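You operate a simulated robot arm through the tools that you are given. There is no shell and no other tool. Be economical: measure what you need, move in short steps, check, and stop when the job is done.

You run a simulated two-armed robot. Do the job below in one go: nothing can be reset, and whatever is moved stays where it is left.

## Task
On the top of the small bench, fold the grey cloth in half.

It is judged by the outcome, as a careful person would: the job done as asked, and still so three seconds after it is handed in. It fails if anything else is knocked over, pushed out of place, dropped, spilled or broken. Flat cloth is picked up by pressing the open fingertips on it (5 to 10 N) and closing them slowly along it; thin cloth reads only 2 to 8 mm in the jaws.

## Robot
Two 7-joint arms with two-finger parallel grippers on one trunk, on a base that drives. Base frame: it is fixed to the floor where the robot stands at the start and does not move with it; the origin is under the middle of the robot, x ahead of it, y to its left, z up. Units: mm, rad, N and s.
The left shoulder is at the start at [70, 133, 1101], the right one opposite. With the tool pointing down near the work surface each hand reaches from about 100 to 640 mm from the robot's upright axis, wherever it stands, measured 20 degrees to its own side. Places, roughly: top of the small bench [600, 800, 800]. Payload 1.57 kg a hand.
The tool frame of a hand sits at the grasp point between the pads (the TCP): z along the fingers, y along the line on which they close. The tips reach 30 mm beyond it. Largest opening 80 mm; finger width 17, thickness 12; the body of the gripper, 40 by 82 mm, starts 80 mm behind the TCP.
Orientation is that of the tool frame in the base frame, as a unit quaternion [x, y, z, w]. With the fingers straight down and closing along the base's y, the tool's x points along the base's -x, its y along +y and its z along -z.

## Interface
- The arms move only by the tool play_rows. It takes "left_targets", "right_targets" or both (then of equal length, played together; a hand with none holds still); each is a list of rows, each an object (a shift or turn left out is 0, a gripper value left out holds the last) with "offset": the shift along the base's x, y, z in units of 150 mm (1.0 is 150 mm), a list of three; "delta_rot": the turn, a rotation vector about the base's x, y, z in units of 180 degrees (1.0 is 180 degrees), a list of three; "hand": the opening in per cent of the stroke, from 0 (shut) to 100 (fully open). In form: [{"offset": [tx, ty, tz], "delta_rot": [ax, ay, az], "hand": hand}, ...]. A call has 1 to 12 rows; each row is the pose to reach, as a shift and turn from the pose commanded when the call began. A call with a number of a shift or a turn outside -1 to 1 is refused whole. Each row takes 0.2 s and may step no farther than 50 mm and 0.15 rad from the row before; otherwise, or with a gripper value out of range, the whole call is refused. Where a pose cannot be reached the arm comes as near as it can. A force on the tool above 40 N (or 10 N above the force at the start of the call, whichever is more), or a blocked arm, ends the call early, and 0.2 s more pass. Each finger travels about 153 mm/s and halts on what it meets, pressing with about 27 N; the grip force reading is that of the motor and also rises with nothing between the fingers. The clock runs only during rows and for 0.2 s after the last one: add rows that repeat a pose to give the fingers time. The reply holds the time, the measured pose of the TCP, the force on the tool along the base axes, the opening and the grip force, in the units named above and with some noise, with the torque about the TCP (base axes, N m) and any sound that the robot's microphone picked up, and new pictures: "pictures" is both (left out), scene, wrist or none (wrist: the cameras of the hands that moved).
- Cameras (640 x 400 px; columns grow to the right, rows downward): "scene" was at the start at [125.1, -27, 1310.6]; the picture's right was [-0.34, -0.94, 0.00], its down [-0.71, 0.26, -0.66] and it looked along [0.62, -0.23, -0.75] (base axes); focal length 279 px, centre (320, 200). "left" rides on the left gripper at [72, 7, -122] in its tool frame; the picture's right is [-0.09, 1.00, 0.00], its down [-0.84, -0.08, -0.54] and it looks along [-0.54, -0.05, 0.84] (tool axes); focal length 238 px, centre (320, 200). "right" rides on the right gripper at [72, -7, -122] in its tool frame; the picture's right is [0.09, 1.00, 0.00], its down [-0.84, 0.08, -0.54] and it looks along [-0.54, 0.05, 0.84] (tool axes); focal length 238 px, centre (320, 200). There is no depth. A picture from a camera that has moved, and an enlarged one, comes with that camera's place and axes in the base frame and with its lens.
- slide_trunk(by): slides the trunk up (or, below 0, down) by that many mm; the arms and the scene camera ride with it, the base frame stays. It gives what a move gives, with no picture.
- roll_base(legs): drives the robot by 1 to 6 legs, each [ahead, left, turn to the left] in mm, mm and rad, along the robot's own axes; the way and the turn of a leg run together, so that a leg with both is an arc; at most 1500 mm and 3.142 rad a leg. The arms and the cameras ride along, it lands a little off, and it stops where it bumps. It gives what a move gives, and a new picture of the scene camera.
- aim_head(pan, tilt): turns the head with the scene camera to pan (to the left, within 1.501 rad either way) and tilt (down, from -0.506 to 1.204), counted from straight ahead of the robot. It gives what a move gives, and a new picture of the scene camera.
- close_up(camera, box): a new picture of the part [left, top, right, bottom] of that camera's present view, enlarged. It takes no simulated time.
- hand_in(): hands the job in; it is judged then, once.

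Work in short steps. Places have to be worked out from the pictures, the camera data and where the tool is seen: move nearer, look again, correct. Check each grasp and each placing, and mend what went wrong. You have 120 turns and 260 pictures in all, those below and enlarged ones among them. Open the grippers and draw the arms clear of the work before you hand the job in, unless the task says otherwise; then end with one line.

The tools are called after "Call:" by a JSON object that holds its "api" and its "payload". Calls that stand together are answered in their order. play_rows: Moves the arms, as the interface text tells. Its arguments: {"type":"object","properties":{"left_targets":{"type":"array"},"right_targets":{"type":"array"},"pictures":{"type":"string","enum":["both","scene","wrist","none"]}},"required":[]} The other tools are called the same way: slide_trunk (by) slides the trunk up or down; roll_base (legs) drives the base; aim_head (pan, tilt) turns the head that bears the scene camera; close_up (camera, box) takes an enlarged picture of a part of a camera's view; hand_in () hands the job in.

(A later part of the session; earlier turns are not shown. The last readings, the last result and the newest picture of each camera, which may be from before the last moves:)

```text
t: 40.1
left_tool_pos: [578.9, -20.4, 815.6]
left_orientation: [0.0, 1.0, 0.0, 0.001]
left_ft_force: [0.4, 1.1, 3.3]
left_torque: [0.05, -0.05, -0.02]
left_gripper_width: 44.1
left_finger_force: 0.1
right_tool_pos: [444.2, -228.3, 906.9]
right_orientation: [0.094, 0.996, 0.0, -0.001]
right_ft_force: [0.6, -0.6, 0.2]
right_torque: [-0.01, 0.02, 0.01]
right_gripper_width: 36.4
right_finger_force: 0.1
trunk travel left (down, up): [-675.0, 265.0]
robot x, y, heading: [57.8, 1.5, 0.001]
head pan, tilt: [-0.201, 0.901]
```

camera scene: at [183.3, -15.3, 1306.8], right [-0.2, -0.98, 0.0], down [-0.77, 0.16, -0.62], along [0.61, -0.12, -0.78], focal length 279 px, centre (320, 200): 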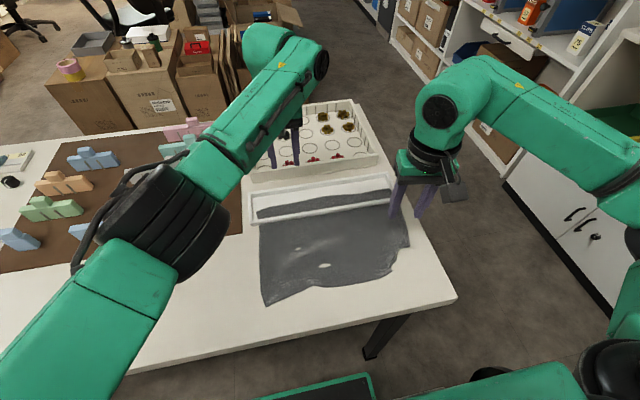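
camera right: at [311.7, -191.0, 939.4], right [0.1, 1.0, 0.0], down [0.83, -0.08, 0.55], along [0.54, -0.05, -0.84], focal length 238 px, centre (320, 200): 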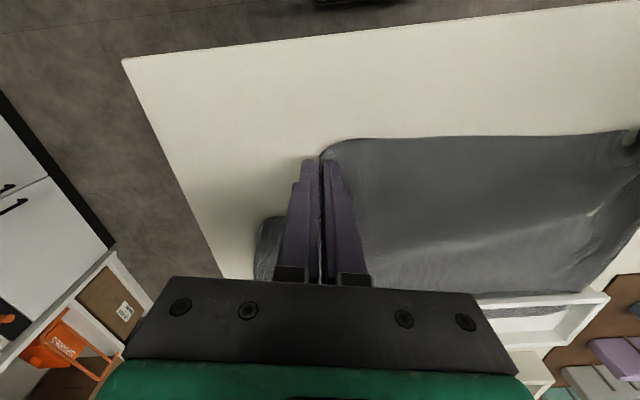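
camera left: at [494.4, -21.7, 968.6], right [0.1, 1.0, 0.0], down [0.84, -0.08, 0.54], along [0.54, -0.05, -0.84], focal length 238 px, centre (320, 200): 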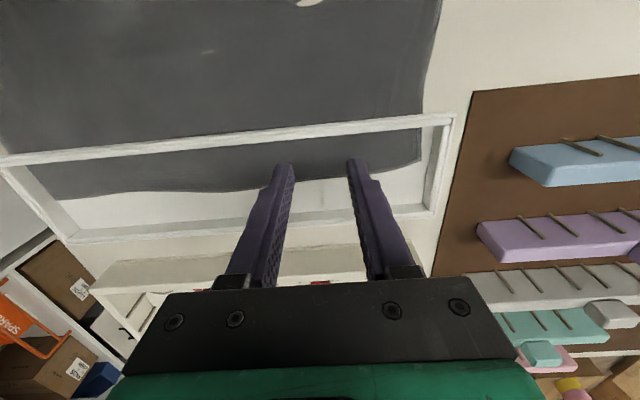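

Contact at 815.6, i.e. ~4 mm above the bench: the tray has a floor and the cloth lies on it. I press a little more and close slowly.

Call:
{"api": "play_rows", "payload": {"left_targets": [{"offset": [0, 0, -0.009], "hand": 53}, {"offset": [0, 0, -0.009], "hand": 48}, {"offset": [0, 0, -0.009], "hand": 43}, {"offset": [0, 0, -0.009], "hand": 38}, {"offset": [0, 0, -0.009], "hand": 33}, {"offset": [0, 0, -0.009], "hand": 28}, {"offset": [0, 0, -0.009], "hand": 24}, {"offset": [0, 0, -0.009], "hand": 20}, {"offset": [0, 0, -0.009], "hand": 15}, {"offset": [0, 0, -0.007], "hand": 10}], "pictures": "none"}}

Call:
{"api": "close_up", "payload": {"camera": "left", "box": [220, 110, 420, 230]}}

```text
t: 42.3
left_tool_pos: [576.5, -19.6, 817.1]
left_orientation: [0.0, 1.0, 0.001, 0.001]
left_ft_force: [1.4, -2.5, 23.3]
left_torque: [-0.11, 0.1, 0.07]
left_gripper_width: 13.3
left_finger_force: 27.1
right_tool_pos: [442.5, -229.4, 909.5]
right_orientation: [0.094, 0.996, 0.0, 0.002]
right_ft_force: [0.2, 1.5, 0.6]
right_torque: [-0.03, 0.01, 0.0]
right_gripper_width: 36.1
right_finger_force: 0.0
trunk travel left (down, up): [-675.0, 265.0]
robot x, y, heading: [59.6, -0.7, 0.002]
head pan, tilt: [-0.201, 0.901]
```

```text
3.20 times, centred on (320, 170) of left
camera zoom: at [504.3, -13.5, 937.6], right [0.09, 1.0, 0.0], down [0.83, -0.08, 0.55], along [0.54, -0.05, -0.84], focal length 763 px, centre (320, 296)
```

zoom: 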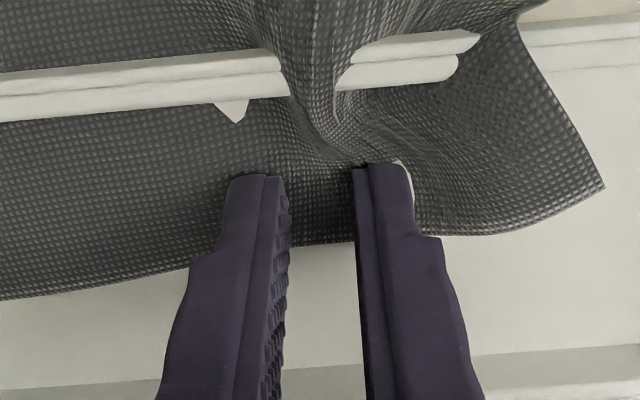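

The ridge has popped up over the wall — the strip can come out over it. Finish closing.

Call:
{"api": "play_rows", "payload": {"left_targets": [{"offset": [0, 0, 0.008], "hand": 8}, {"offset": [0, 0, 0.012], "hand": 4}, {"offset": [0, 0, 0.012], "hand": 0}, {"offset": [0, 0, 0.012], "hand": 0}, {"offset": [0, 0, 0.012], "hand": 0}], "pictures": "none"}}

Call:
{"api": "close_up", "payload": {"camera": "left", "box": [220, 110, 420, 230]}}

```text
t: 43.5
left_tool_pos: [578.0, -18.8, 817.1]
left_orientation: [0.0, 1.0, 0.0, 0.0]
left_ft_force: [-1.4, -3.1, 7.3]
left_torque: [-0.07, 0.06, 0.02]
left_gripper_width: 13.0
left_finger_force: 27.3
right_tool_pos: [444.6, -230.0, 908.1]
right_orientation: [0.094, 0.996, -0.001, 0.001]
right_ft_force: [0.3, 0.1, -0.4]
right_torque: [-0.03, -0.01, -0.01]
right_gripper_width: 36.0
right_finger_force: 0.1
trunk travel left (down, up): [-675.0, 265.0]
robot x, y, heading: [59.9, -0.9, -0.001]
head pan, tilt: [-0.201, 0.901]
```

```text
3.20 times, centred on (320, 170) of left
camera zoom: at [506.1, -13.3, 938.1], right [0.09, 1.0, 0.0], down [0.84, -0.08, 0.54], along [0.54, -0.05, -0.84], focal length 763 px, centre (320, 296)
```

zoom: 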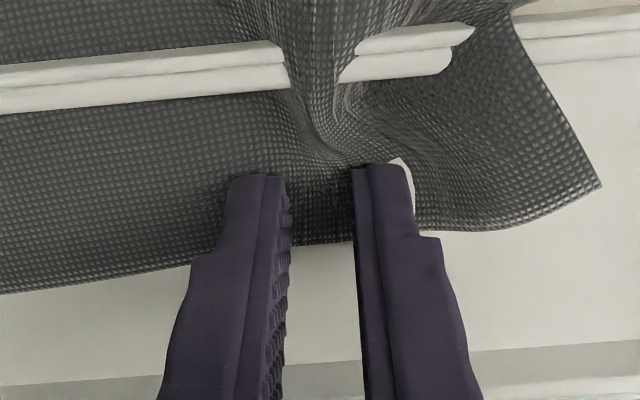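

It holds a thick bunch (13 mm). I lift slowly and slightly back toward the wall, watching force and tray.

Call:
{"api": "play_rows", "payload": {"left_targets": [{"offset": [0, 0, 0.1]}, {"offset": [-0.03, 0, 0.2]}, {"offset": [-0.08, 0, 0.32]}, {"offset": [-0.15, 0, 0.44]}], "pictures": "both"}}

Call:
{"api": "close_up", "payload": {"camera": "scene", "box": [230, 150, 440, 320]}}

```text
t: 44.5
left_tool_pos: [555.8, -18.1, 881.7]
left_orientation: [0.0, 1.0, 0.001, -0.001]
left_ft_force: [-0.2, -0.3, 0.0]
left_torque: [0.02, -0.04, -0.02]
left_gripper_width: 0.1
left_finger_force: 21.3
right_tool_pos: [446.6, -227.7, 907.8]
right_orientation: [0.094, 0.996, 0.0, 0.0]
right_ft_force: [-0.1, 0.0, -0.1]
right_torque: [-0.04, 0.0, 0.03]
right_gripper_width: 36.2
right_finger_force: 0.0
trunk travel left (down, up): [-675.0, 265.0]
robot x, y, heading: [58.9, -1.5, 0.003]
head pan, tilt: [-0.201, 0.901]
camera scene: at [184.6, -14.6, 1306.6], right [-0.2, -0.98, 0.0], down [-0.77, 0.16, -0.62], along [0.61, -0.12, -0.78], focal length 279 px, centre (320, 200)
camera left: at [483.7, -11.9, 1003.4], right [0.09, 1.0, 0.0], down [0.84, -0.08, 0.54], along [0.54, -0.05, -0.84], focal length 238 px, centre (320, 200)
```

scene: 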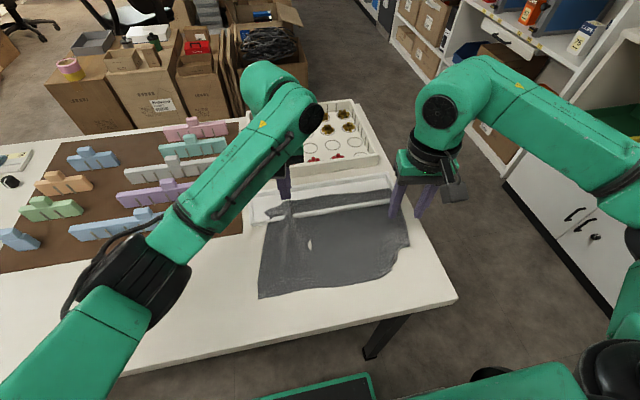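
left: 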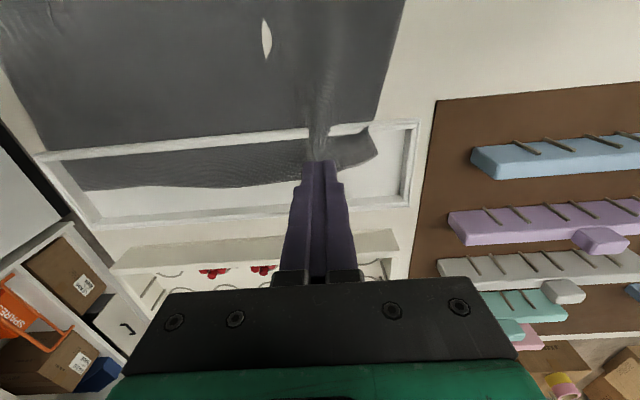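

```text
2.35 times, centred on (335, 235) of scene
camera zoom: at [184.6, -14.6, 1306.6], right [-0.2, -0.98, 0.0], down [-0.77, 0.16, -0.62], along [0.61, -0.12, -0.78], focal length 655 px, centre (285, 118)
```

zoom: 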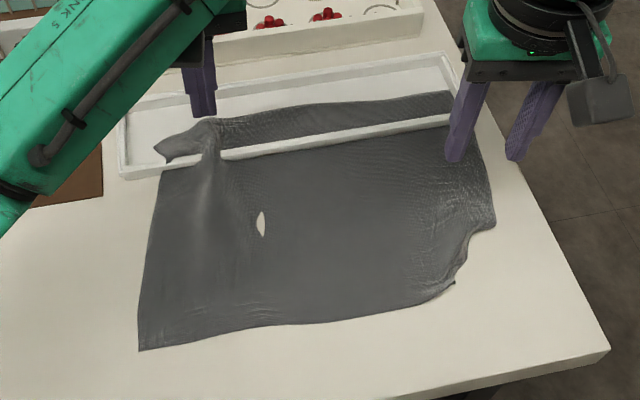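

The bunch slipped out, but the left part of the strip is now draped over the wall with a ridge at ≈[545,−17]. I'll pinch this ridge right above the wall.

Call:
{"api": "play_rows", "payload": {"left_targets": [{"offset": [-0.03, 0, 0], "hand": 50}, {"offset": [-0.06, 0, -0.1]}, {"offset": [-0.06, 0, -0.2]}, {"offset": [-0.06, 0, -0.28]}], "pictures": "none"}}

Call:
{"api": "close_up", "payload": {"camera": "left", "box": [220, 90, 420, 210]}}

```text
t: 45.5
left_tool_pos: [547.5, -20.2, 839.4]
left_orientation: [0.0, 1.0, 0.0, 0.001]
left_ft_force: [0.1, 0.1, -0.4]
left_torque: [0.03, 0.03, -0.06]
left_gripper_width: 39.9
left_finger_force: 0.0
right_tool_pos: [445.7, -229.5, 908.6]
right_orientation: [0.093, 0.996, 0.0, 0.0]
right_ft_force: [0.0, 0.5, -0.2]
right_torque: [0.0, 0.0, 0.0]
right_gripper_width: 36.0
right_finger_force: 0.2
trunk travel left (down, up): [-675.0, 265.0]
robot x, y, heading: [54.1, 0.3, -0.001]
head pan, tilt: [-0.201, 0.901]
```

```text
3.20 times, centred on (320, 150) of left
camera zoom: at [475.2, -13.6, 960.9], right [0.09, 1.0, 0.0], down [0.84, -0.08, 0.54], along [0.54, -0.05, -0.84], focal length 763 px, centre (320, 360)
```

zoom: 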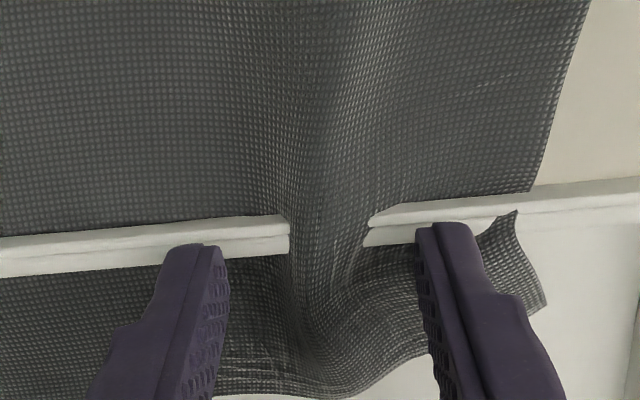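

The ridge is centred. I shift 15 mm into the tray, clear of the wall, lower to tips ≈790 and close.

Call:
{"api": "play_rows", "payload": {"left_targets": [{"offset": [0.1, 0.015, 0]}, {"offset": [0.11, 0.015, -0.07]}, {"offset": [0.11, 0.015, -0.12]}, {"offset": [0.11, 0.015, -0.12], "hand": 40}, {"offset": [0.11, 0.015, -0.12], "hand": 30}, {"offset": [0.11, 0.015, -0.12], "hand": 20}, {"offset": [0.11, 0.015, -0.12], "hand": 10}, {"offset": [0.11, 0.015, -0.12], "hand": 0}, {"offset": [0.11, 0.015, -0.12], "hand": 0}], "pictures": "none"}}

Call:
{"api": "close_up", "payload": {"camera": "left", "box": [220, 90, 420, 210]}}

```text
t: 47.5
left_tool_pos: [563.6, -19.8, 822.1]
left_orientation: [0.002, 1.0, 0.0, 0.0]
left_ft_force: [0.2, -11.5, -0.2]
left_torque: [-0.38, -0.01, -0.04]
left_gripper_width: 2.5
left_finger_force: 24.1
right_tool_pos: [445.7, -230.2, 907.9]
right_orientation: [0.094, 0.996, 0.001, 0.0]
right_ft_force: [0.0, -0.6, 0.4]
right_torque: [0.03, -0.02, 0.01]
right_gripper_width: 36.0
right_finger_force: 0.0
trunk travel left (down, up): [-675.0, 265.0]
robot x, y, heading: [59.0, 0.5, 0.001]
head pan, tilt: [-0.201, 0.901]
```

```text
3.20 times, centred on (320, 150) of left
camera zoom: at [492.2, -14.7, 943.4], right [0.09, 1.0, 0.0], down [0.84, -0.08, 0.54], along [0.54, -0.05, -0.84], focal length 763 px, centre (320, 360)
```

zoom: 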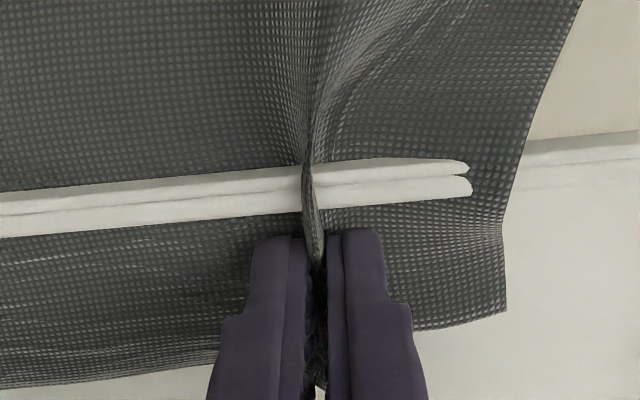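

It holds 2.5 mm of cloth. I lift straight up ~50 mm slowly.

Call:
{"api": "play_rows", "payload": {"left_targets": [{"offset": [-0.02, -0.03, 0.06]}, {"offset": [-0.05, -0.04, 0.12]}, {"offset": [-0.08, -0.05, 0.18]}, {"offset": [-0.12, -0.06, 0.25]}, {"offset": [-0.17, -0.06, 0.33]}], "pictures": "both"}}

Call:
{"api": "close_up", "payload": {"camera": "scene", "box": [230, 150, 440, 320]}}

```text
t: 48.7
left_tool_pos: [537.4, -28.7, 872.2]
left_orientation: [0.001, 1.0, 0.0, 0.0]
left_ft_force: [1.1, -8.1, -1.6]
left_torque: [-0.22, -0.08, 0.05]
left_gripper_width: 2.8
left_finger_force: 23.6
right_tool_pos: [445.6, -230.2, 907.8]
right_orientation: [0.094, 0.996, 0.001, 0.0]
right_ft_force: [-0.7, -0.6, 0.5]
right_torque: [0.02, -0.01, 0.0]
right_gripper_width: 36.0
right_finger_force: 0.1
trunk travel left (down, up): [-675.0, 265.0]
robot x, y, heading: [61.0, -1.2, -0.004]
head pan, tilt: [-0.201, 0.901]
camera scene: at [184.9, -17.3, 1306.5], right [-0.2, -0.98, 0.0], down [-0.77, 0.16, -0.62], along [0.61, -0.12, -0.78], focal length 279 px, centre (320, 200)
camera left: at [466.2, -22.6, 993.8], right [0.09, 1.0, 0.0], down [0.84, -0.08, 0.54], along [0.54, -0.05, -0.84], focal length 238 px, centre (320, 200)
```

scene: 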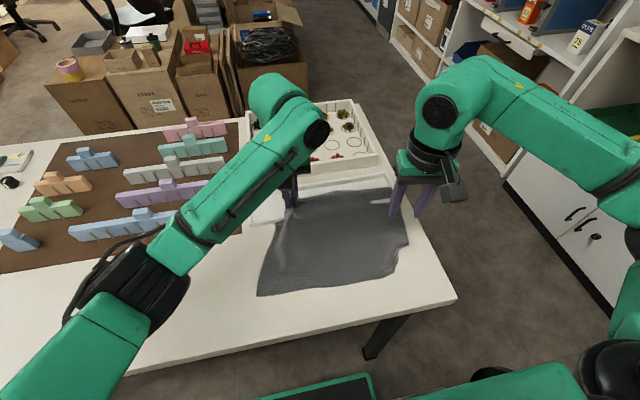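
left: 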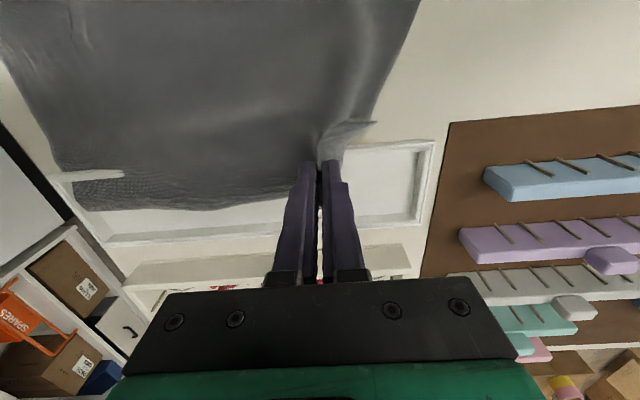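

```text
2.35 times, centred on (335, 235) of scene
camera zoom: at [184.9, -17.3, 1306.5], right [-0.2, -0.98, 0.0], down [-0.77, 0.16, -0.62], along [0.61, -0.12, -0.78], focal length 655 px, centre (285, 118)
```

zoom: 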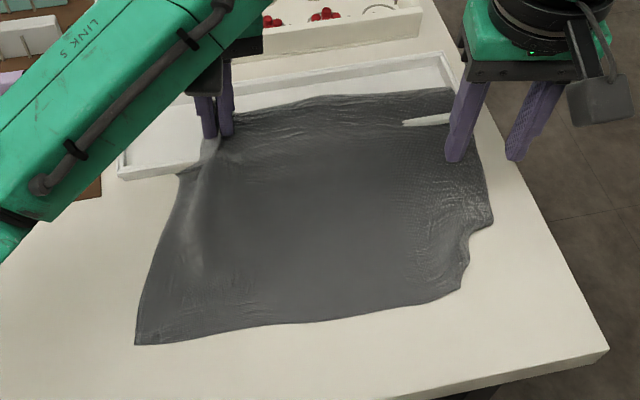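

Nearly the whole strip is over the wall; only the right end still hooks. I lift further and toward the right to bring that out too.

Call:
{"api": "play_rows", "payload": {"left_targets": [{"offset": [0, -0.12, 0.2]}, {"offset": [0, -0.25, 0.4]}, {"offset": [0, -0.35, 0.6]}, {"offset": [-0.1, -0.35, 0.75]}], "pictures": "both"}}

Call:
{"api": "close_up", "payload": {"camera": "scene", "box": [230, 150, 440, 320]}}

```text
t: 49.7
left_tool_pos: [523.7, -80.8, 985.1]
left_orientation: [0.001, 1.0, 0.001, 0.0]
left_ft_force: [1.4, -6.9, -5.3]
left_torque: [-0.18, -0.06, 0.02]
left_gripper_width: 2.6
left_finger_force: 23.7
right_tool_pos: [447.3, -230.4, 907.2]
right_orientation: [0.093, 0.996, 0.001, -0.001]
right_ft_force: [-0.2, -0.5, 0.5]
right_torque: [0.02, -0.01, 0.0]
right_gripper_width: 36.0
right_finger_force: 0.0
trunk travel left (down, up): [-675.0, 265.0]
robot x, y, heading: [58.9, 1.1, -0.001]
head pan, tilt: [-0.201, 0.901]
camera scene: at [186.0, -18.4, 1306.2], right [-0.2, -0.98, 0.0], down [-0.77, 0.16, -0.62], along [0.61, -0.12, -0.78], focal length 279 px, centre (320, 200)
camera left: at [452.6, -75.8, 1107.0], right [0.09, 1.0, 0.0], down [0.84, -0.08, 0.54], along [0.54, -0.05, -0.84], focal length 238 px, centre (320, 200)
```

scene: 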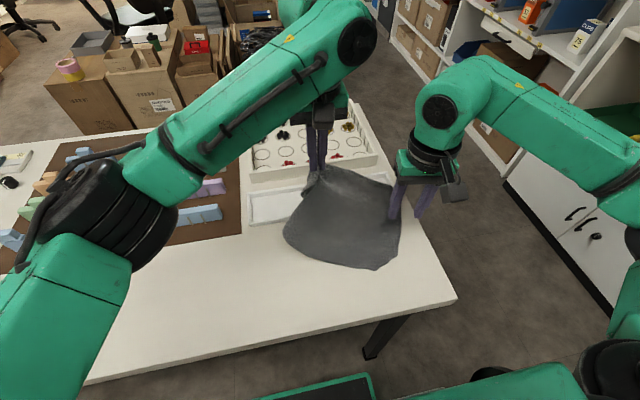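
left: 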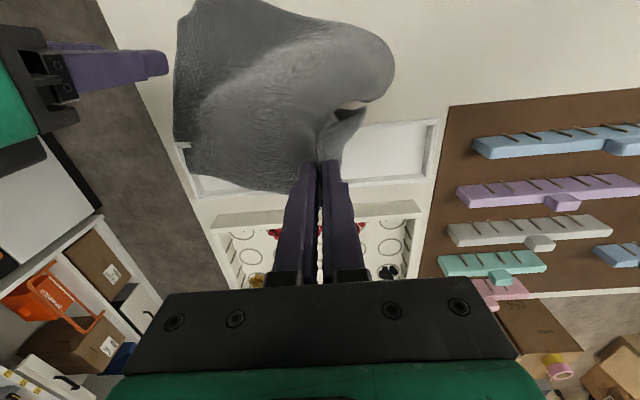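

```text
2.35 times, centred on (335, 235) of scene
camera zoom: at [186.0, -18.4, 1306.2], right [-0.2, -0.98, 0.0], down [-0.77, 0.16, -0.62], along [0.61, -0.12, -0.78], focal length 655 px, centre (285, 118)
```

zoom: 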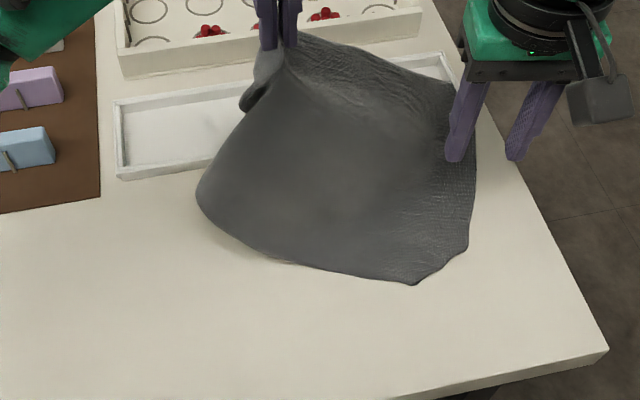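

Only the far right corner may still be hooked. I move the right hand out of the way and lift the left more, toward the right.

Call:
{"api": "play_rows", "payload": {"left_targets": [{"offset": [0, -0.1, 0.1]}, {"offset": [0, -0.2, 0.3]}, {"offset": [0, -0.3, 0.5]}, {"offset": [0, -0.35, 0.65]}], "right_targets": [{"offset": [-0.2, -0.2, 0]}, {"offset": [-0.4, -0.3, 0.1]}, {"offset": [-0.6, -0.35, 0.2]}, {"offset": [-0.7, -0.35, 0.2]}], "pictures": "both"}}

Call:
{"api": "close_up", "payload": {"camera": "scene", "box": [230, 100, 440, 270]}}

```text
t: 50.7
left_tool_pos: [520.3, -118.9, 1084.6]
left_orientation: [0.002, 1.0, 0.002, 0.002]
left_ft_force: [-0.1, 0.9, -0.1]
left_torque: [-0.01, -0.06, -0.04]
left_gripper_width: 0.0
left_finger_force: 20.9
left hand out of reach, approached as far as the arm can: row 4
right_tool_pos: [337.1, -279.1, 941.0]
right_orientation: [0.093, 0.996, -0.002, 0.002]
right_ft_force: [-0.6, 0.1, 0.3]
right_torque: [-0.02, -0.06, 0.0]
right_gripper_width: 35.9
right_finger_force: 0.1
trunk travel left (down, up): [-675.0, 265.0]
robot x, y, heading: [56.3, 3.9, -0.003]
head pan, tilt: [-0.201, 0.901]
camera scene: at [179.1, -10.6, 1307.6], right [-0.2, -0.98, 0.0], down [-0.77, 0.15, -0.62], along [0.61, -0.13, -0.78], focal length 279 px, centre (320, 200)
camera right: at [263.5, -271.5, 1061.3], right [0.09, 1.0, 0.0], down [0.83, -0.08, 0.55], along [0.54, -0.05, -0.84], focal length 238 px, centre (320, 200)
camera left: at [448.1, -113.3, 1205.8], right [0.1, 1.0, 0.0], down [0.83, -0.08, 0.54], along [0.54, -0.05, -0.84], focal length 238 px, centre (320, 200)
```

scene: 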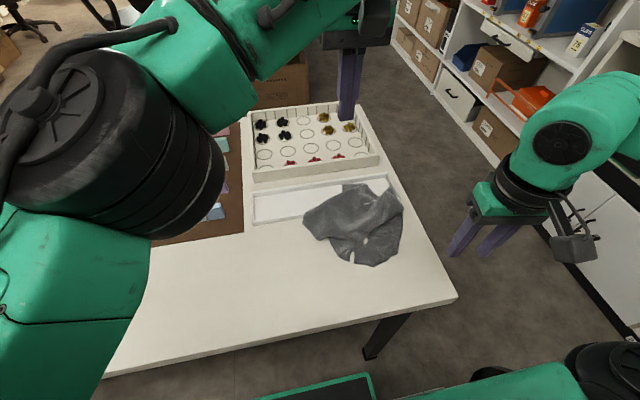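
right: 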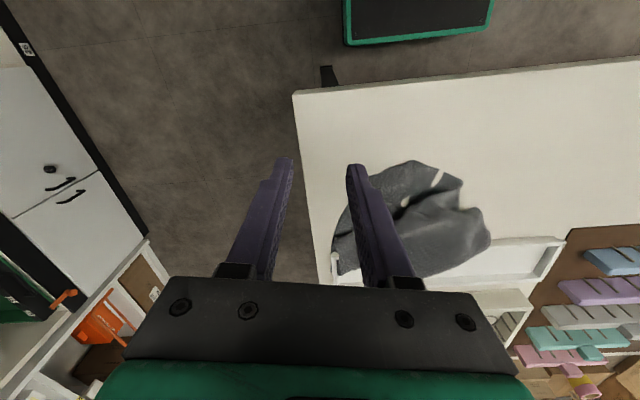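
left: 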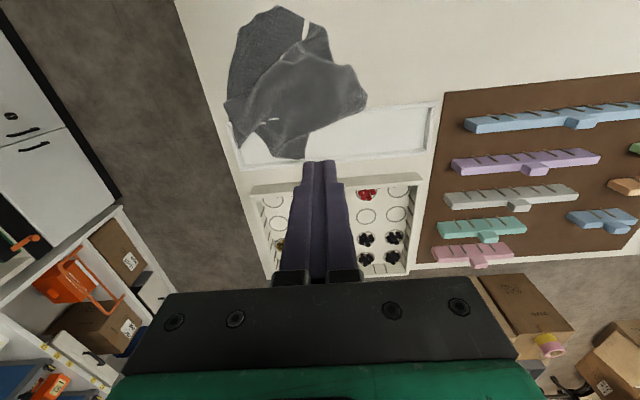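

```text
2.35 times, centred on (335, 185) of scene
camera zoom: at [179.1, -10.6, 1307.6], right [-0.2, -0.98, 0.0], down [-0.77, 0.15, -0.62], along [0.61, -0.13, -0.78], focal length 655 px, centre (285, 235)
```

zoom: 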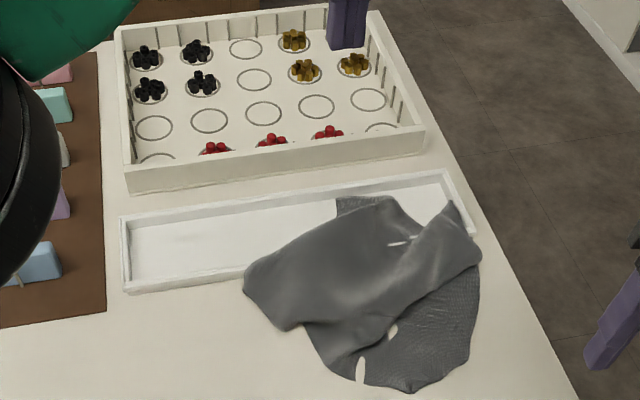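

The cloth slipped and fell in a crumple, still on the bench; tray and parts box look undisturbed. I draw the left hand aside and bring the right camera over the cloth to see its layout.

Call:
{"api": "play_rows", "payload": {"left_targets": [{"offset": [-0.1, 0.25, 0]}, {"offset": [-0.2, 0.5, 0]}, {"offset": [-0.3, 0.75, 0]}, {"offset": [-0.4, 1.0, 0], "hand": 50}], "right_targets": [{"offset": [0.1, 0.2, 0.1]}, {"offset": [0.2, 0.4, 0.2], "delta_rot": [0, 0, 0.03]}, {"offset": [0.3, 0.6, 0.3], "delta_rot": [0, 0, 0.06]}, {"offset": [0.3, 0.7, 0.4], "delta_rot": [0, 0, 0.06], "hand": 100}], "pictures": "both"}}

Call:
{"api": "close_up", "payload": {"camera": "scene", "box": [280, 160, 420, 280]}}

```text
t: 51.7
left_tool_pos: [462.3, 27.8, 1080.1]
left_orientation: [0.0, 1.0, -0.001, 0.001]
left_ft_force: [0.1, 0.0, 0.3]
left_torque: [-0.05, -0.01, -0.01]
left_gripper_width: 39.9
left_finger_force: 0.1
right_tool_pos: [384.9, -174.6, 997.1]
right_orientation: [0.0, 1.0, -0.001, 0.0]
right_ft_force: [0.0, 0.6, -0.2]
right_torque: [-0.01, -0.01, 0.0]
right_gripper_width: 80.0
right_finger_force: 0.0
trunk travel left (down, up): [-675.0, 265.0]
robot x, y, heading: [59.7, 1.9, -0.002]
head pan, tilt: [-0.201, 0.901]
camera scene: at [183.5, -12.0, 1306.8], right [-0.2, -0.98, 0.0], down [-0.77, 0.15, -0.62], along [0.61, -0.13, -0.78], focal length 279 px, centre (320, 200)
camera right: at [312.7, -180.7, 1117.8], right [-0.09, 1.0, 0.0], down [0.84, 0.08, 0.54], along [0.54, 0.05, -0.84], focal length 238 px, centre (320, 200)
camera left: at [389.7, 34.2, 1201.9], right [0.09, 1.0, 0.0], down [0.84, -0.08, 0.54], along [0.54, -0.05, -0.84], focal length 238 px, centre (320, 200)
```

scene: 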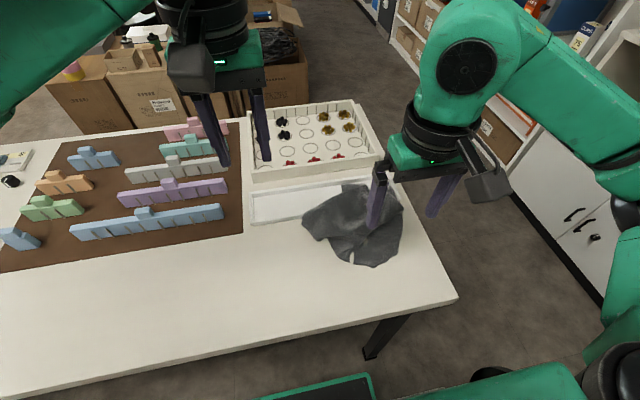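
right: 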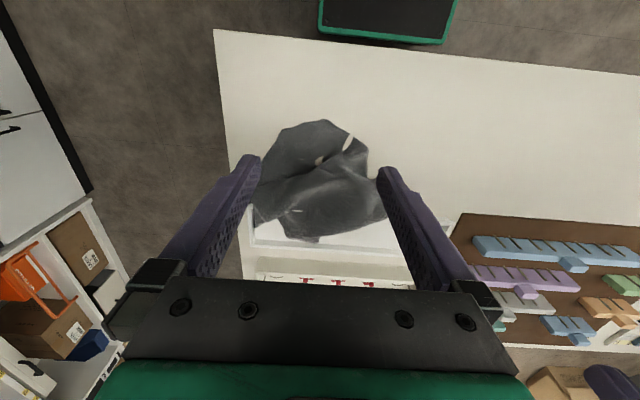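
left: 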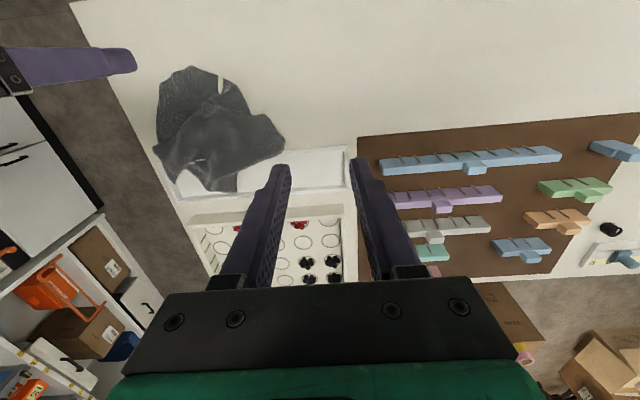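

```text
3.33 times, centred on (350, 220) of scene
camera zoom: at [183.5, -12.0, 1306.8], right [-0.2, -0.98, 0.0], down [-0.77, 0.15, -0.62], along [0.61, -0.13, -0.78], focal length 928 px, centre (220, 133)
```

zoom: 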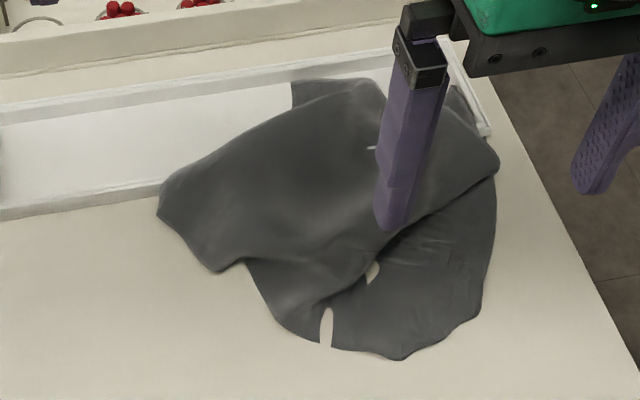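

Call:
{"api": "close_up", "payload": {"camera": "left", "box": [130, 50, 310, 210]}}

Call:
{"api": "close_up", "payload": {"camera": "right", "box": [230, 100, 410, 260]}}

```text
2.50 times, centred on (220, 130) of left
camera zoom: at [389.7, 34.2, 1201.9], right [0.09, 1.0, 0.0], down [0.84, -0.08, 0.54], along [0.54, -0.05, -0.84], focal length 596 px, centre (570, 375)
```

zoom: 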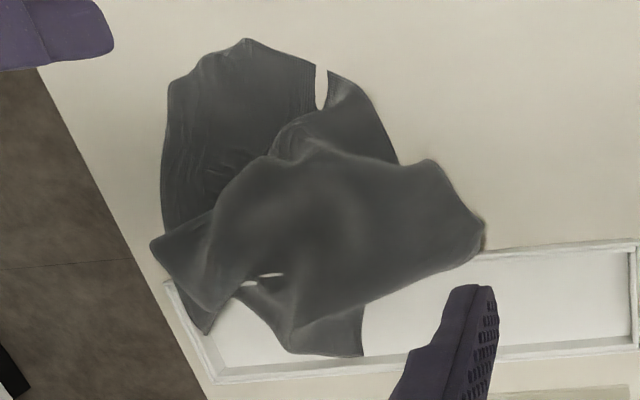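

```text
2.50 times, centred on (320, 180) of right
camera zoom: at [312.7, -180.7, 1117.8], right [-0.09, 1.0, 0.0], down [0.84, 0.08, 0.54], along [0.54, 0.05, -0.84], focal length 596 px, centre (320, 250)
```

zoom: 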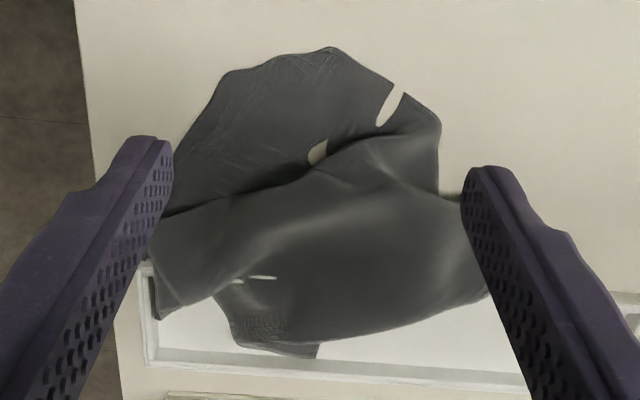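

The clean corner in the tray at ≈[622,−157] looks like the far-left corner, while the far-right one is still near [588,−271]. I move the right hand above that corner to look closer.

Call:
{"api": "play_rows", "payload": {"right_targets": [{"offset": [0.25, 0.03, 0], "hand": 60}, {"offset": [0.55, 0.06, 0]}, {"offset": [0.85, 0.1, -0.1]}, {"offset": [1.0, 0.13, -0.3]}, {"offset": [1.0, 0.13, -0.6]}], "pictures": "wrist"}}

Call:
{"api": "close_up", "payload": {"camera": "right", "box": [180, 90, 440, 260]}}

```text
t: 52.9
left_tool_pos: [464.8, 24.4, 1080.9]
left_orientation: [0.0, 1.0, 0.0, 0.0]
left_ft_force: [-1.5, -0.5, -0.2]
left_torque: [0.0, 0.03, 0.0]
left_gripper_width: 40.2
left_finger_force: 0.0
right_tool_pos: [533.7, -158.9, 907.5]
right_orientation: [0.001, 1.0, 0.0, 0.0]
right_ft_force: [-0.9, -0.7, -0.1]
right_torque: [-0.03, 0.03, 0.0]
right_gripper_width: 48.1
right_finger_force: 0.0
trunk travel left (down, up): [-675.0, 265.0]
robot x, y, heading: [60.8, 1.5, -0.003]
head pan, tilt: [-0.201, 0.901]
camera right: at [461.9, -164.3, 1028.9], right [-0.09, 1.0, 0.0], down [0.84, 0.08, 0.54], along [0.54, 0.05, -0.84], focal length 238 px, centre (320, 200)
```

right: 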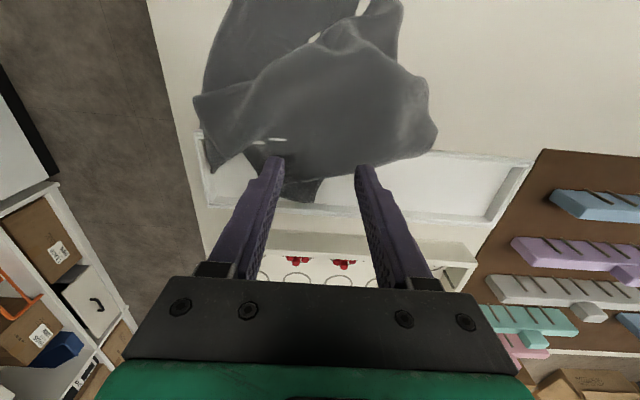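

```text
2.35 times, centred on (310, 175) of right
camera zoom: at [461.9, -164.3, 1028.9], right [-0.09, 1.0, 0.0], down [0.84, 0.08, 0.54], along [0.54, 0.05, -0.84], focal length 561 px, centre (344, 259)
```

zoom: 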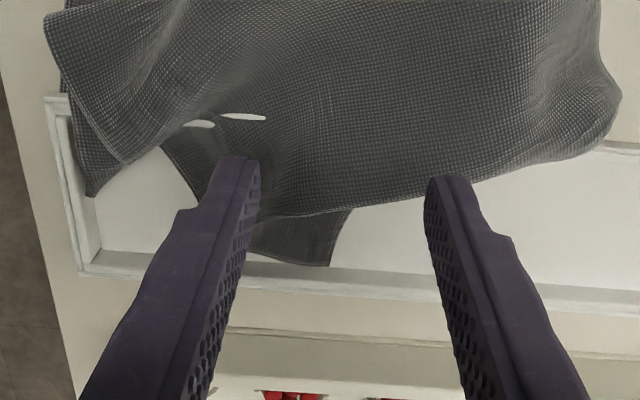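

The tongue with the corner lies in the tray around [607,−177]. I go there with 40 mm opening and lower to just above it.

Call:
{"api": "play_rows", "payload": {"right_targets": [{"offset": [0.25, -0.06, 0], "hand": 52}, {"offset": [0.48, -0.11, -0.1]}, {"offset": [0.48, -0.11, -0.35]}, {"offset": [0.48, -0.11, -0.5]}], "pictures": "none"}}

Call:
{"api": "close_up", "payload": {"camera": "right", "box": [200, 80, 440, 230]}}

```text
t: 53.9
left_tool_pos: [463.9, 24.1, 1079.0]
left_orientation: [0.0, 1.0, 0.0, 0.0]
left_ft_force: [-0.3, -0.4, 0.3]
left_torque: [0.02, 0.0, -0.05]
left_gripper_width: 39.9
left_finger_force: 0.0
right_tool_pos: [607.8, -173.4, 832.6]
right_orientation: [-0.001, 1.0, 0.001, 0.001]
right_ft_force: [-0.3, 0.2, -0.5]
right_torque: [-0.05, 0.0, 0.02]
right_gripper_width: 41.8
right_finger_force: 0.0
trunk travel left (down, up): [-675.0, 265.0]
robot x, y, heading: [60.8, -6.9, 0.003]
head pan, tilt: [-0.201, 0.901]
```

```text
2.67 times, centred on (320, 155) of right
camera zoom: at [535.8, -180.7, 954.4], right [-0.09, 1.0, 0.0], down [0.84, 0.08, 0.54], along [0.54, 0.05, -0.84], focal length 636 px, centre (320, 320)
```

zoom: 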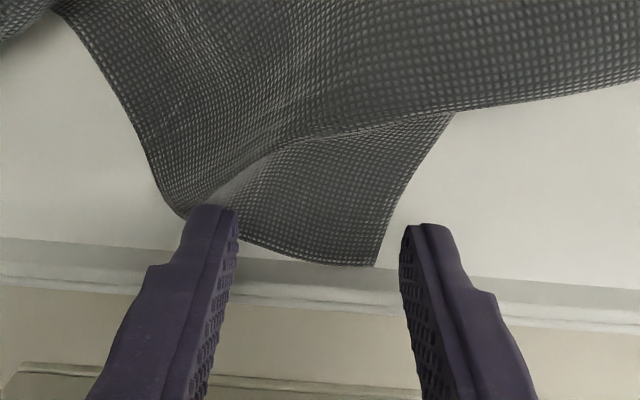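

The fingers bracket the tongue; I shift slightly back and to the right, widen, lower to the floor and close.

Call:
{"api": "play_rows", "payload": {"right_targets": [{"offset": [-0.05, -0.05, 0], "hand": 65}, {"offset": [-0.05, -0.05, -0.06]}, {"offset": [-0.05, -0.05, -0.1]}, {"offset": [-0.05, -0.05, -0.115], "hand": 55}, {"offset": [-0.05, -0.05, -0.115], "hand": 45}, {"offset": [-0.05, -0.05, -0.115], "hand": 36}, {"offset": [-0.05, -0.05, -0.115], "hand": 27}, {"offset": [-0.05, -0.05, -0.115], "hand": 18}, {"offset": [-0.05, -0.05, -0.115], "hand": 9}, {"offset": [-0.05, -0.05, -0.11], "hand": 0}, {"offset": [-0.05, -0.05, -0.11], "hand": 0}], "pictures": "none"}}

Call:
{"api": "close_up", "payload": {"camera": "right", "box": [200, 80, 440, 230]}}

```text
t: 56.3
left_tool_pos: [462.8, 24.4, 1080.0]
left_orientation: [0.0, 1.0, 0.0, 0.0]
left_ft_force: [0.8, 0.1, 0.0]
left_torque: [0.0, -0.01, 0.0]
left_gripper_width: 40.4
left_finger_force: 0.1
right_tool_pos: [600.0, -182.0, 816.6]
right_orientation: [0.0, 1.0, 0.0, -0.001]
right_ft_force: [-1.0, -0.1, 1.5]
right_torque: [0.01, 0.06, 0.0]
right_gripper_width: 0.0
right_finger_force: 21.1
trunk travel left (down, up): [-675.0, 265.0]
robot x, y, heading: [59.3, 1.6, 0.003]
head pan, tilt: [-0.201, 0.901]
```

```text
2.67 times, centred on (320, 155) of right
camera zoom: at [527.2, -187.2, 938.0], right [-0.09, 1.0, 0.0], down [0.84, 0.08, 0.54], along [0.54, 0.05, -0.84], focal length 636 px, centre (320, 320)
```

zoom: 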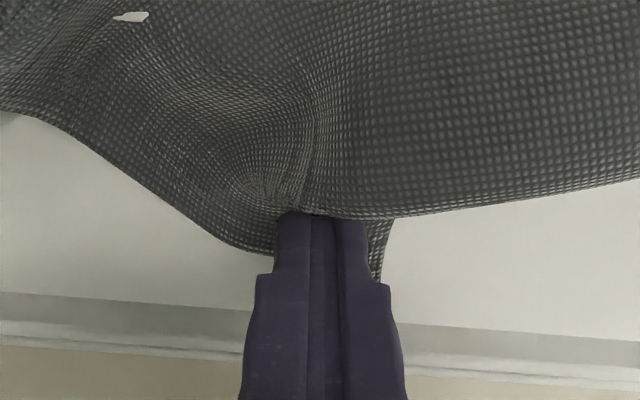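

Empty: the press was too light. I retry with a firmer press.

Call:
{"api": "play_rows", "payload": {"right_targets": [{"offset": [0, 0, 0.12], "hand": 0}, {"offset": [0.04, 0, 0.12], "hand": 55}, {"offset": [0.04, 0, 0.12]}, {"offset": [0.04, 0, 0.05]}, {"offset": [0.04, 0, 0.0]}, {"offset": [0.04, 0, -0.015]}], "pictures": "none"}}

Call:
{"api": "close_up", "payload": {"camera": "right", "box": [200, 80, 440, 230]}}

```text
t: 57.7
left_tool_pos: [461.7, 25.0, 1081.8]
left_orientation: [0.0, 1.0, 0.0, 0.0]
left_ft_force: [-0.5, 0.3, -0.9]
left_torque: [0.0, 0.03, -0.01]
left_gripper_width: 40.1
left_finger_force: 0.0
right_tool_pos: [606.8, -180.3, 816.5]
right_orientation: [0.0, 1.0, 0.0, 0.002]
right_ft_force: [1.0, -1.2, 10.9]
right_torque: [-0.17, -0.02, -0.01]
right_gripper_width: 44.2
right_finger_force: 0.0
trunk travel left (down, up): [-675.0, 265.0]
robot x, y, heading: [58.6, 2.0, 0.005]
head pan, tilt: [-0.201, 0.901]
```

```text
2.67 times, centred on (320, 155) of right
camera zoom: at [533.1, -186.9, 937.4], right [-0.09, 1.0, 0.0], down [0.83, 0.08, 0.55], along [0.54, 0.05, -0.84], focal length 636 px, centre (320, 320)
```

zoom: 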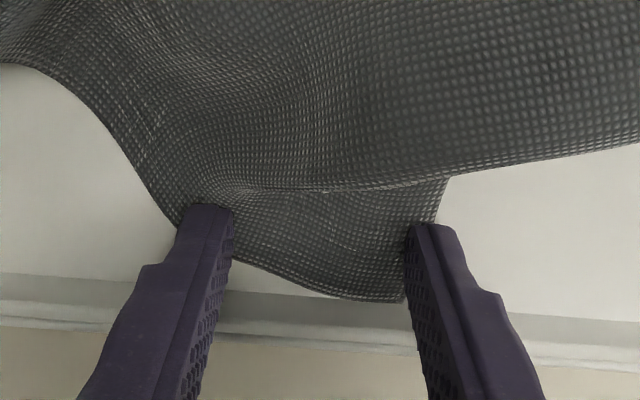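

Firm at 11 N with the tongue between both tips; I close slowly.

Call:
{"api": "play_rows", "payload": {"right_targets": [{"offset": [0, 0, 0], "hand": 50}, {"hand": 45}, {"hand": 40}, {"hand": 35}, {"hand": 30}, {"hand": 25}, {"hand": 20}, {"hand": 15}, {"hand": 10}, {"hand": 5}, {"hand": 0}, {"hand": 0}], "pictures": "none"}}

Call:
{"api": "close_up", "payload": {"camera": "right", "box": [200, 80, 440, 230]}}

```text
t: 60.3
left_tool_pos: [460.3, 25.2, 1082.0]
left_orientation: [0.0, 1.0, 0.001, 0.001]
left_ft_force: [-0.2, 0.4, 0.6]
left_torque: [0.03, 0.0, 0.0]
left_gripper_width: 39.9
left_finger_force: 0.1
right_tool_pos: [604.7, -179.3, 815.7]
right_orientation: [0.0, 1.0, 0.0, 0.001]
right_ft_force: [0.2, -0.5, 18.1]
right_torque: [-0.03, -0.01, -0.02]
right_gripper_width: 2.4
right_finger_force: 23.9
trunk travel left (down, up): [-675.0, 265.0]
robot x, y, heading: [53.3, -0.1, 0.002]
head pan, tilt: [-0.201, 0.901]
```

```text
2.67 times, centred on (320, 155) of right
camera zoom: at [531.8, -186.6, 937.3], right [-0.09, 1.0, 0.0], down [0.84, 0.08, 0.54], along [0.54, 0.05, -0.84], focal length 636 px, centre (320, 320)
```

zoom: 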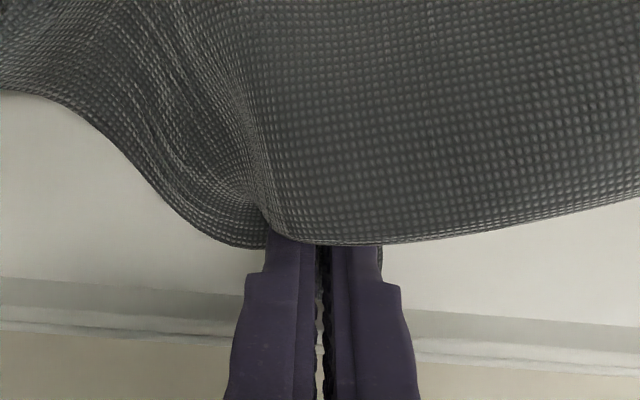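

It holds 2.4 mm. I lift and look how the cloth hangs.

Call:
{"api": "play_rows", "payload": {"right_targets": [{"offset": [0, 0, 0.2]}, {"offset": [-0.05, 0, 0.45]}, {"offset": [-0.15, 0.1, 0.7]}, {"offset": [-0.25, 0.2, 0.95]}], "pictures": "both"}}

Call:
{"api": "close_up", "payload": {"camera": "scene", "box": [230, 100, 440, 280]}}

Call:
{"api": "close_up", "payload": {"camera": "left", "box": [100, 0, 400, 200]}}

```text
t: 61.3
left_tool_pos: [462.5, 25.7, 1080.8]
left_orientation: [0.0, 1.0, 0.0, -0.001]
left_ft_force: [-0.1, 0.9, 0.0]
left_torque: [0.01, -0.01, 0.0]
left_gripper_width: 39.8
left_finger_force: 0.0
right_tool_pos: [566.3, -152.9, 959.0]
right_orientation: [0.0, 1.0, -0.001, 0.0]
right_ft_force: [-0.7, -1.0, -0.4]
right_torque: [-0.02, 0.02, 0.01]
right_gripper_width: 1.8
right_finger_force: 23.1
trunk travel left (down, up): [-675.0, 265.0]
robot x, y, heading: [60.7, 0.4, 0.002]
head pan, tilt: [-0.201, 0.901]
camera scene: at [183.7, -14.4, 1306.7], right [-0.2, -0.98, 0.0], down [-0.77, 0.16, -0.62], along [0.61, -0.12, -0.78], focal length 279 px, centre (320, 200)
camera right: at [494.0, -159.1, 1080.5], right [-0.09, 1.0, 0.0], down [0.84, 0.08, 0.54], along [0.54, 0.05, -0.84], focal length 238 px, centre (320, 200)
```

scene: 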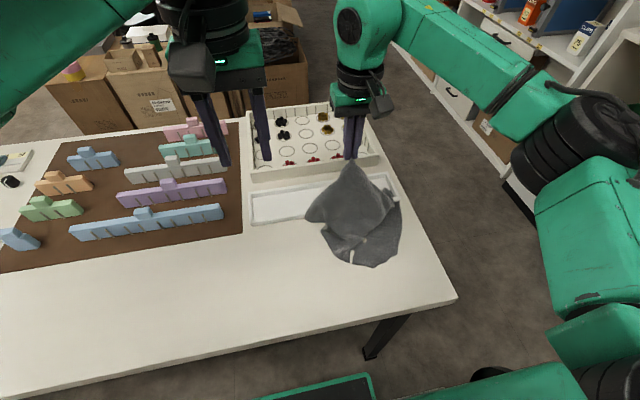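
right: 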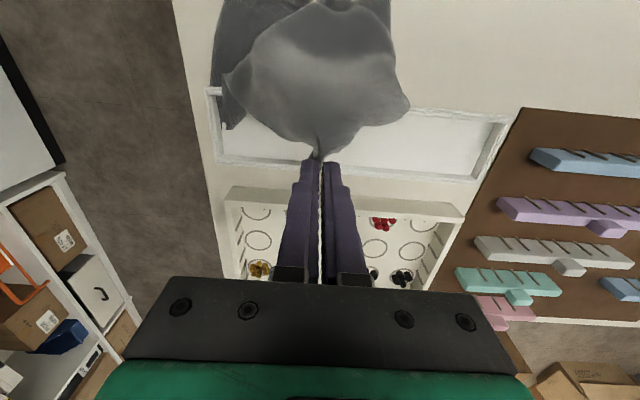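

```text
2.22 times, centred on (335, 190) of scene
camera zoom: at [183.7, -14.4, 1306.7], right [-0.2, -0.98, 0.0], down [-0.77, 0.16, -0.62], along [0.61, -0.12, -0.78], focal length 619 px, centre (287, 222)
```

zoom: 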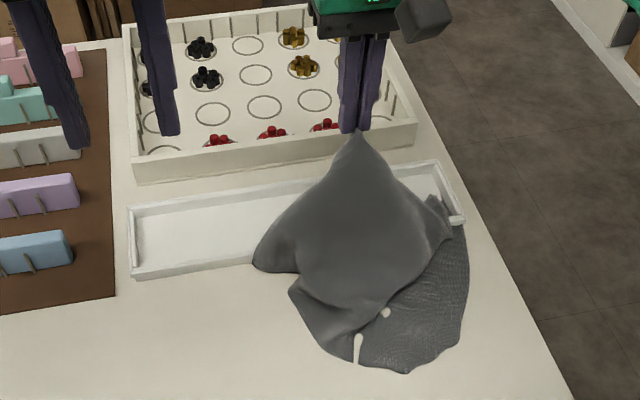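

```text
2.00 times, centred on (250, 100) of left
camera zoom: at [390.1, 31.4, 1202.1], right [0.09, 1.0, 0.0], down [0.84, -0.08, 0.54], along [0.54, -0.05, -0.84], focal length 477 px, centre (460, 400)
```

zoom: 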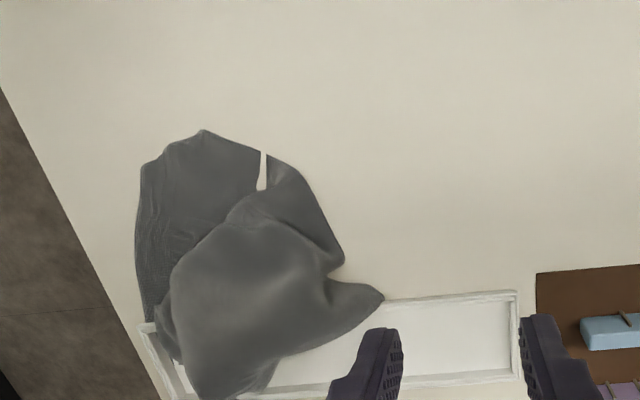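

The corner is held and the cloth hangs from it. I keep lifting and move toward the open bench to unroll it.

Call:
{"api": "play_rows", "payload": {"left_targets": [{"offset": [0, 0.2, 0]}, {"offset": [0, 0.4, 0]}, {"offset": [0, 0.6, 0]}, {"offset": [0, 0.8, 0]}, {"offset": [0, 1.0, 0]}], "right_targets": [{"offset": [-0.1, 0.05, 0.2]}, {"offset": [-0.2, 0.1, 0.4]}, {"offset": [-0.3, 0.15, 0.6]}, {"offset": [-0.4, 0.2, 0.8]}, {"offset": [-0.5, 0.25, 1.0]}], "pictures": "both"}}

Call:
{"api": "close_up", "payload": {"camera": "scene", "box": [230, 60, 440, 280]}}

```text
t: 62.5
left_tool_pos: [461.4, 177.1, 1078.7]
left_orientation: [-0.001, 1.0, -0.001, 0.001]
left_ft_force: [-1.2, 0.1, 0.7]
left_torque: [-0.01, 0.0, -0.01]
left_gripper_width: 39.6
left_finger_force: 0.0
right_tool_pos: [491.5, -110.0, 1110.9]
right_orientation: [-0.001, 1.0, -0.001, 0.002]
right_ft_force: [-0.8, 0.7, -0.2]
right_torque: [-0.07, -0.04, 0.04]
right_gripper_width: 0.0
right_finger_force: 20.9
trunk travel left (down, up): [-675.0, 265.0]
robot x, y, heading: [61.6, -2.2, 0.003]
head pan, tilt: [-0.201, 0.901]
camera scene: at [181.7, -12.4, 1307.1], right [-0.2, -0.98, 0.0], down [-0.77, 0.15, -0.62], along [0.61, -0.13, -0.78], focal length 279 px, centre (320, 200)
camera right: at [418.8, -116.3, 1230.8], right [-0.09, 1.0, 0.0], down [0.84, 0.08, 0.54], along [0.54, 0.05, -0.84], focal length 238 px, centre (320, 200)
camera left: at [389.3, 184.2, 1200.5], right [0.09, 1.0, 0.0], down [0.84, -0.08, 0.54], along [0.54, -0.05, -0.84], focal length 238 px, centre (320, 200)
```

scene: 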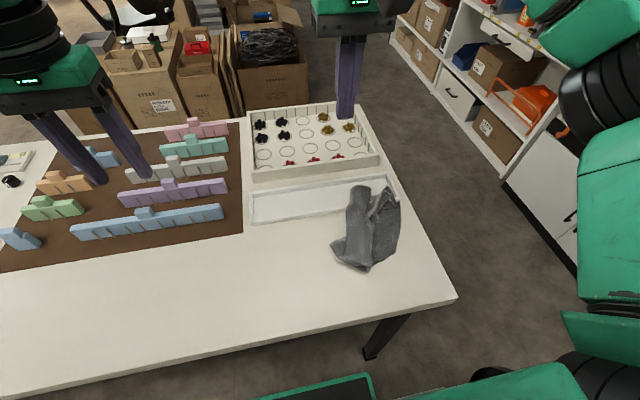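
right: 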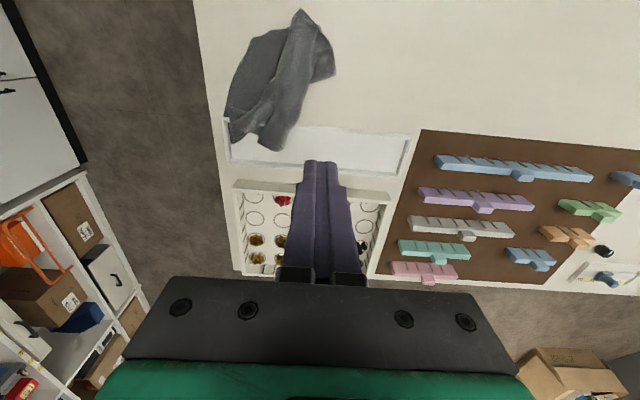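
left: 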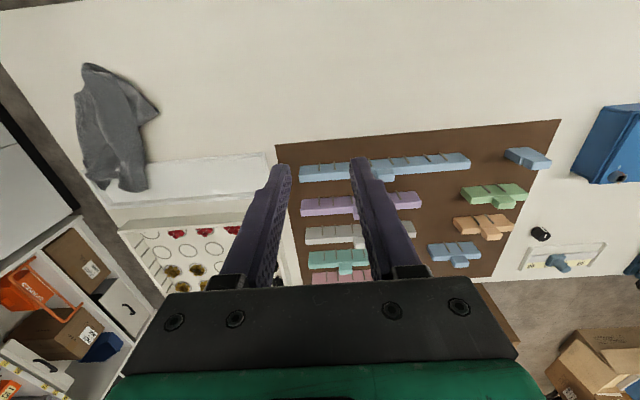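

```text
1.82 times, centred on (335, 170) of scene
camera zoom: at [181.7, -12.4, 1307.1], right [-0.2, -0.98, 0.0], down [-0.77, 0.15, -0.62], along [0.61, -0.13, -0.78], focal length 506 px, centre (293, 254)
```

zoom: 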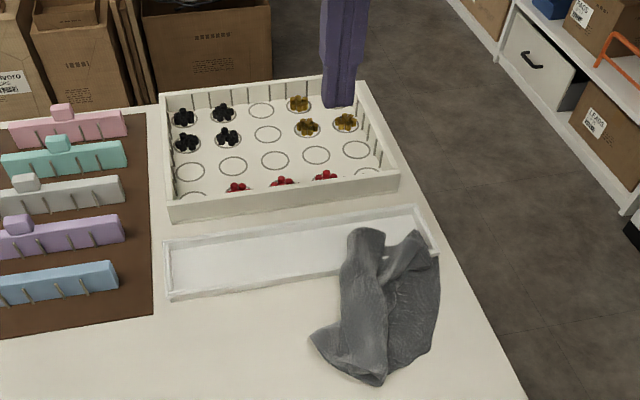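

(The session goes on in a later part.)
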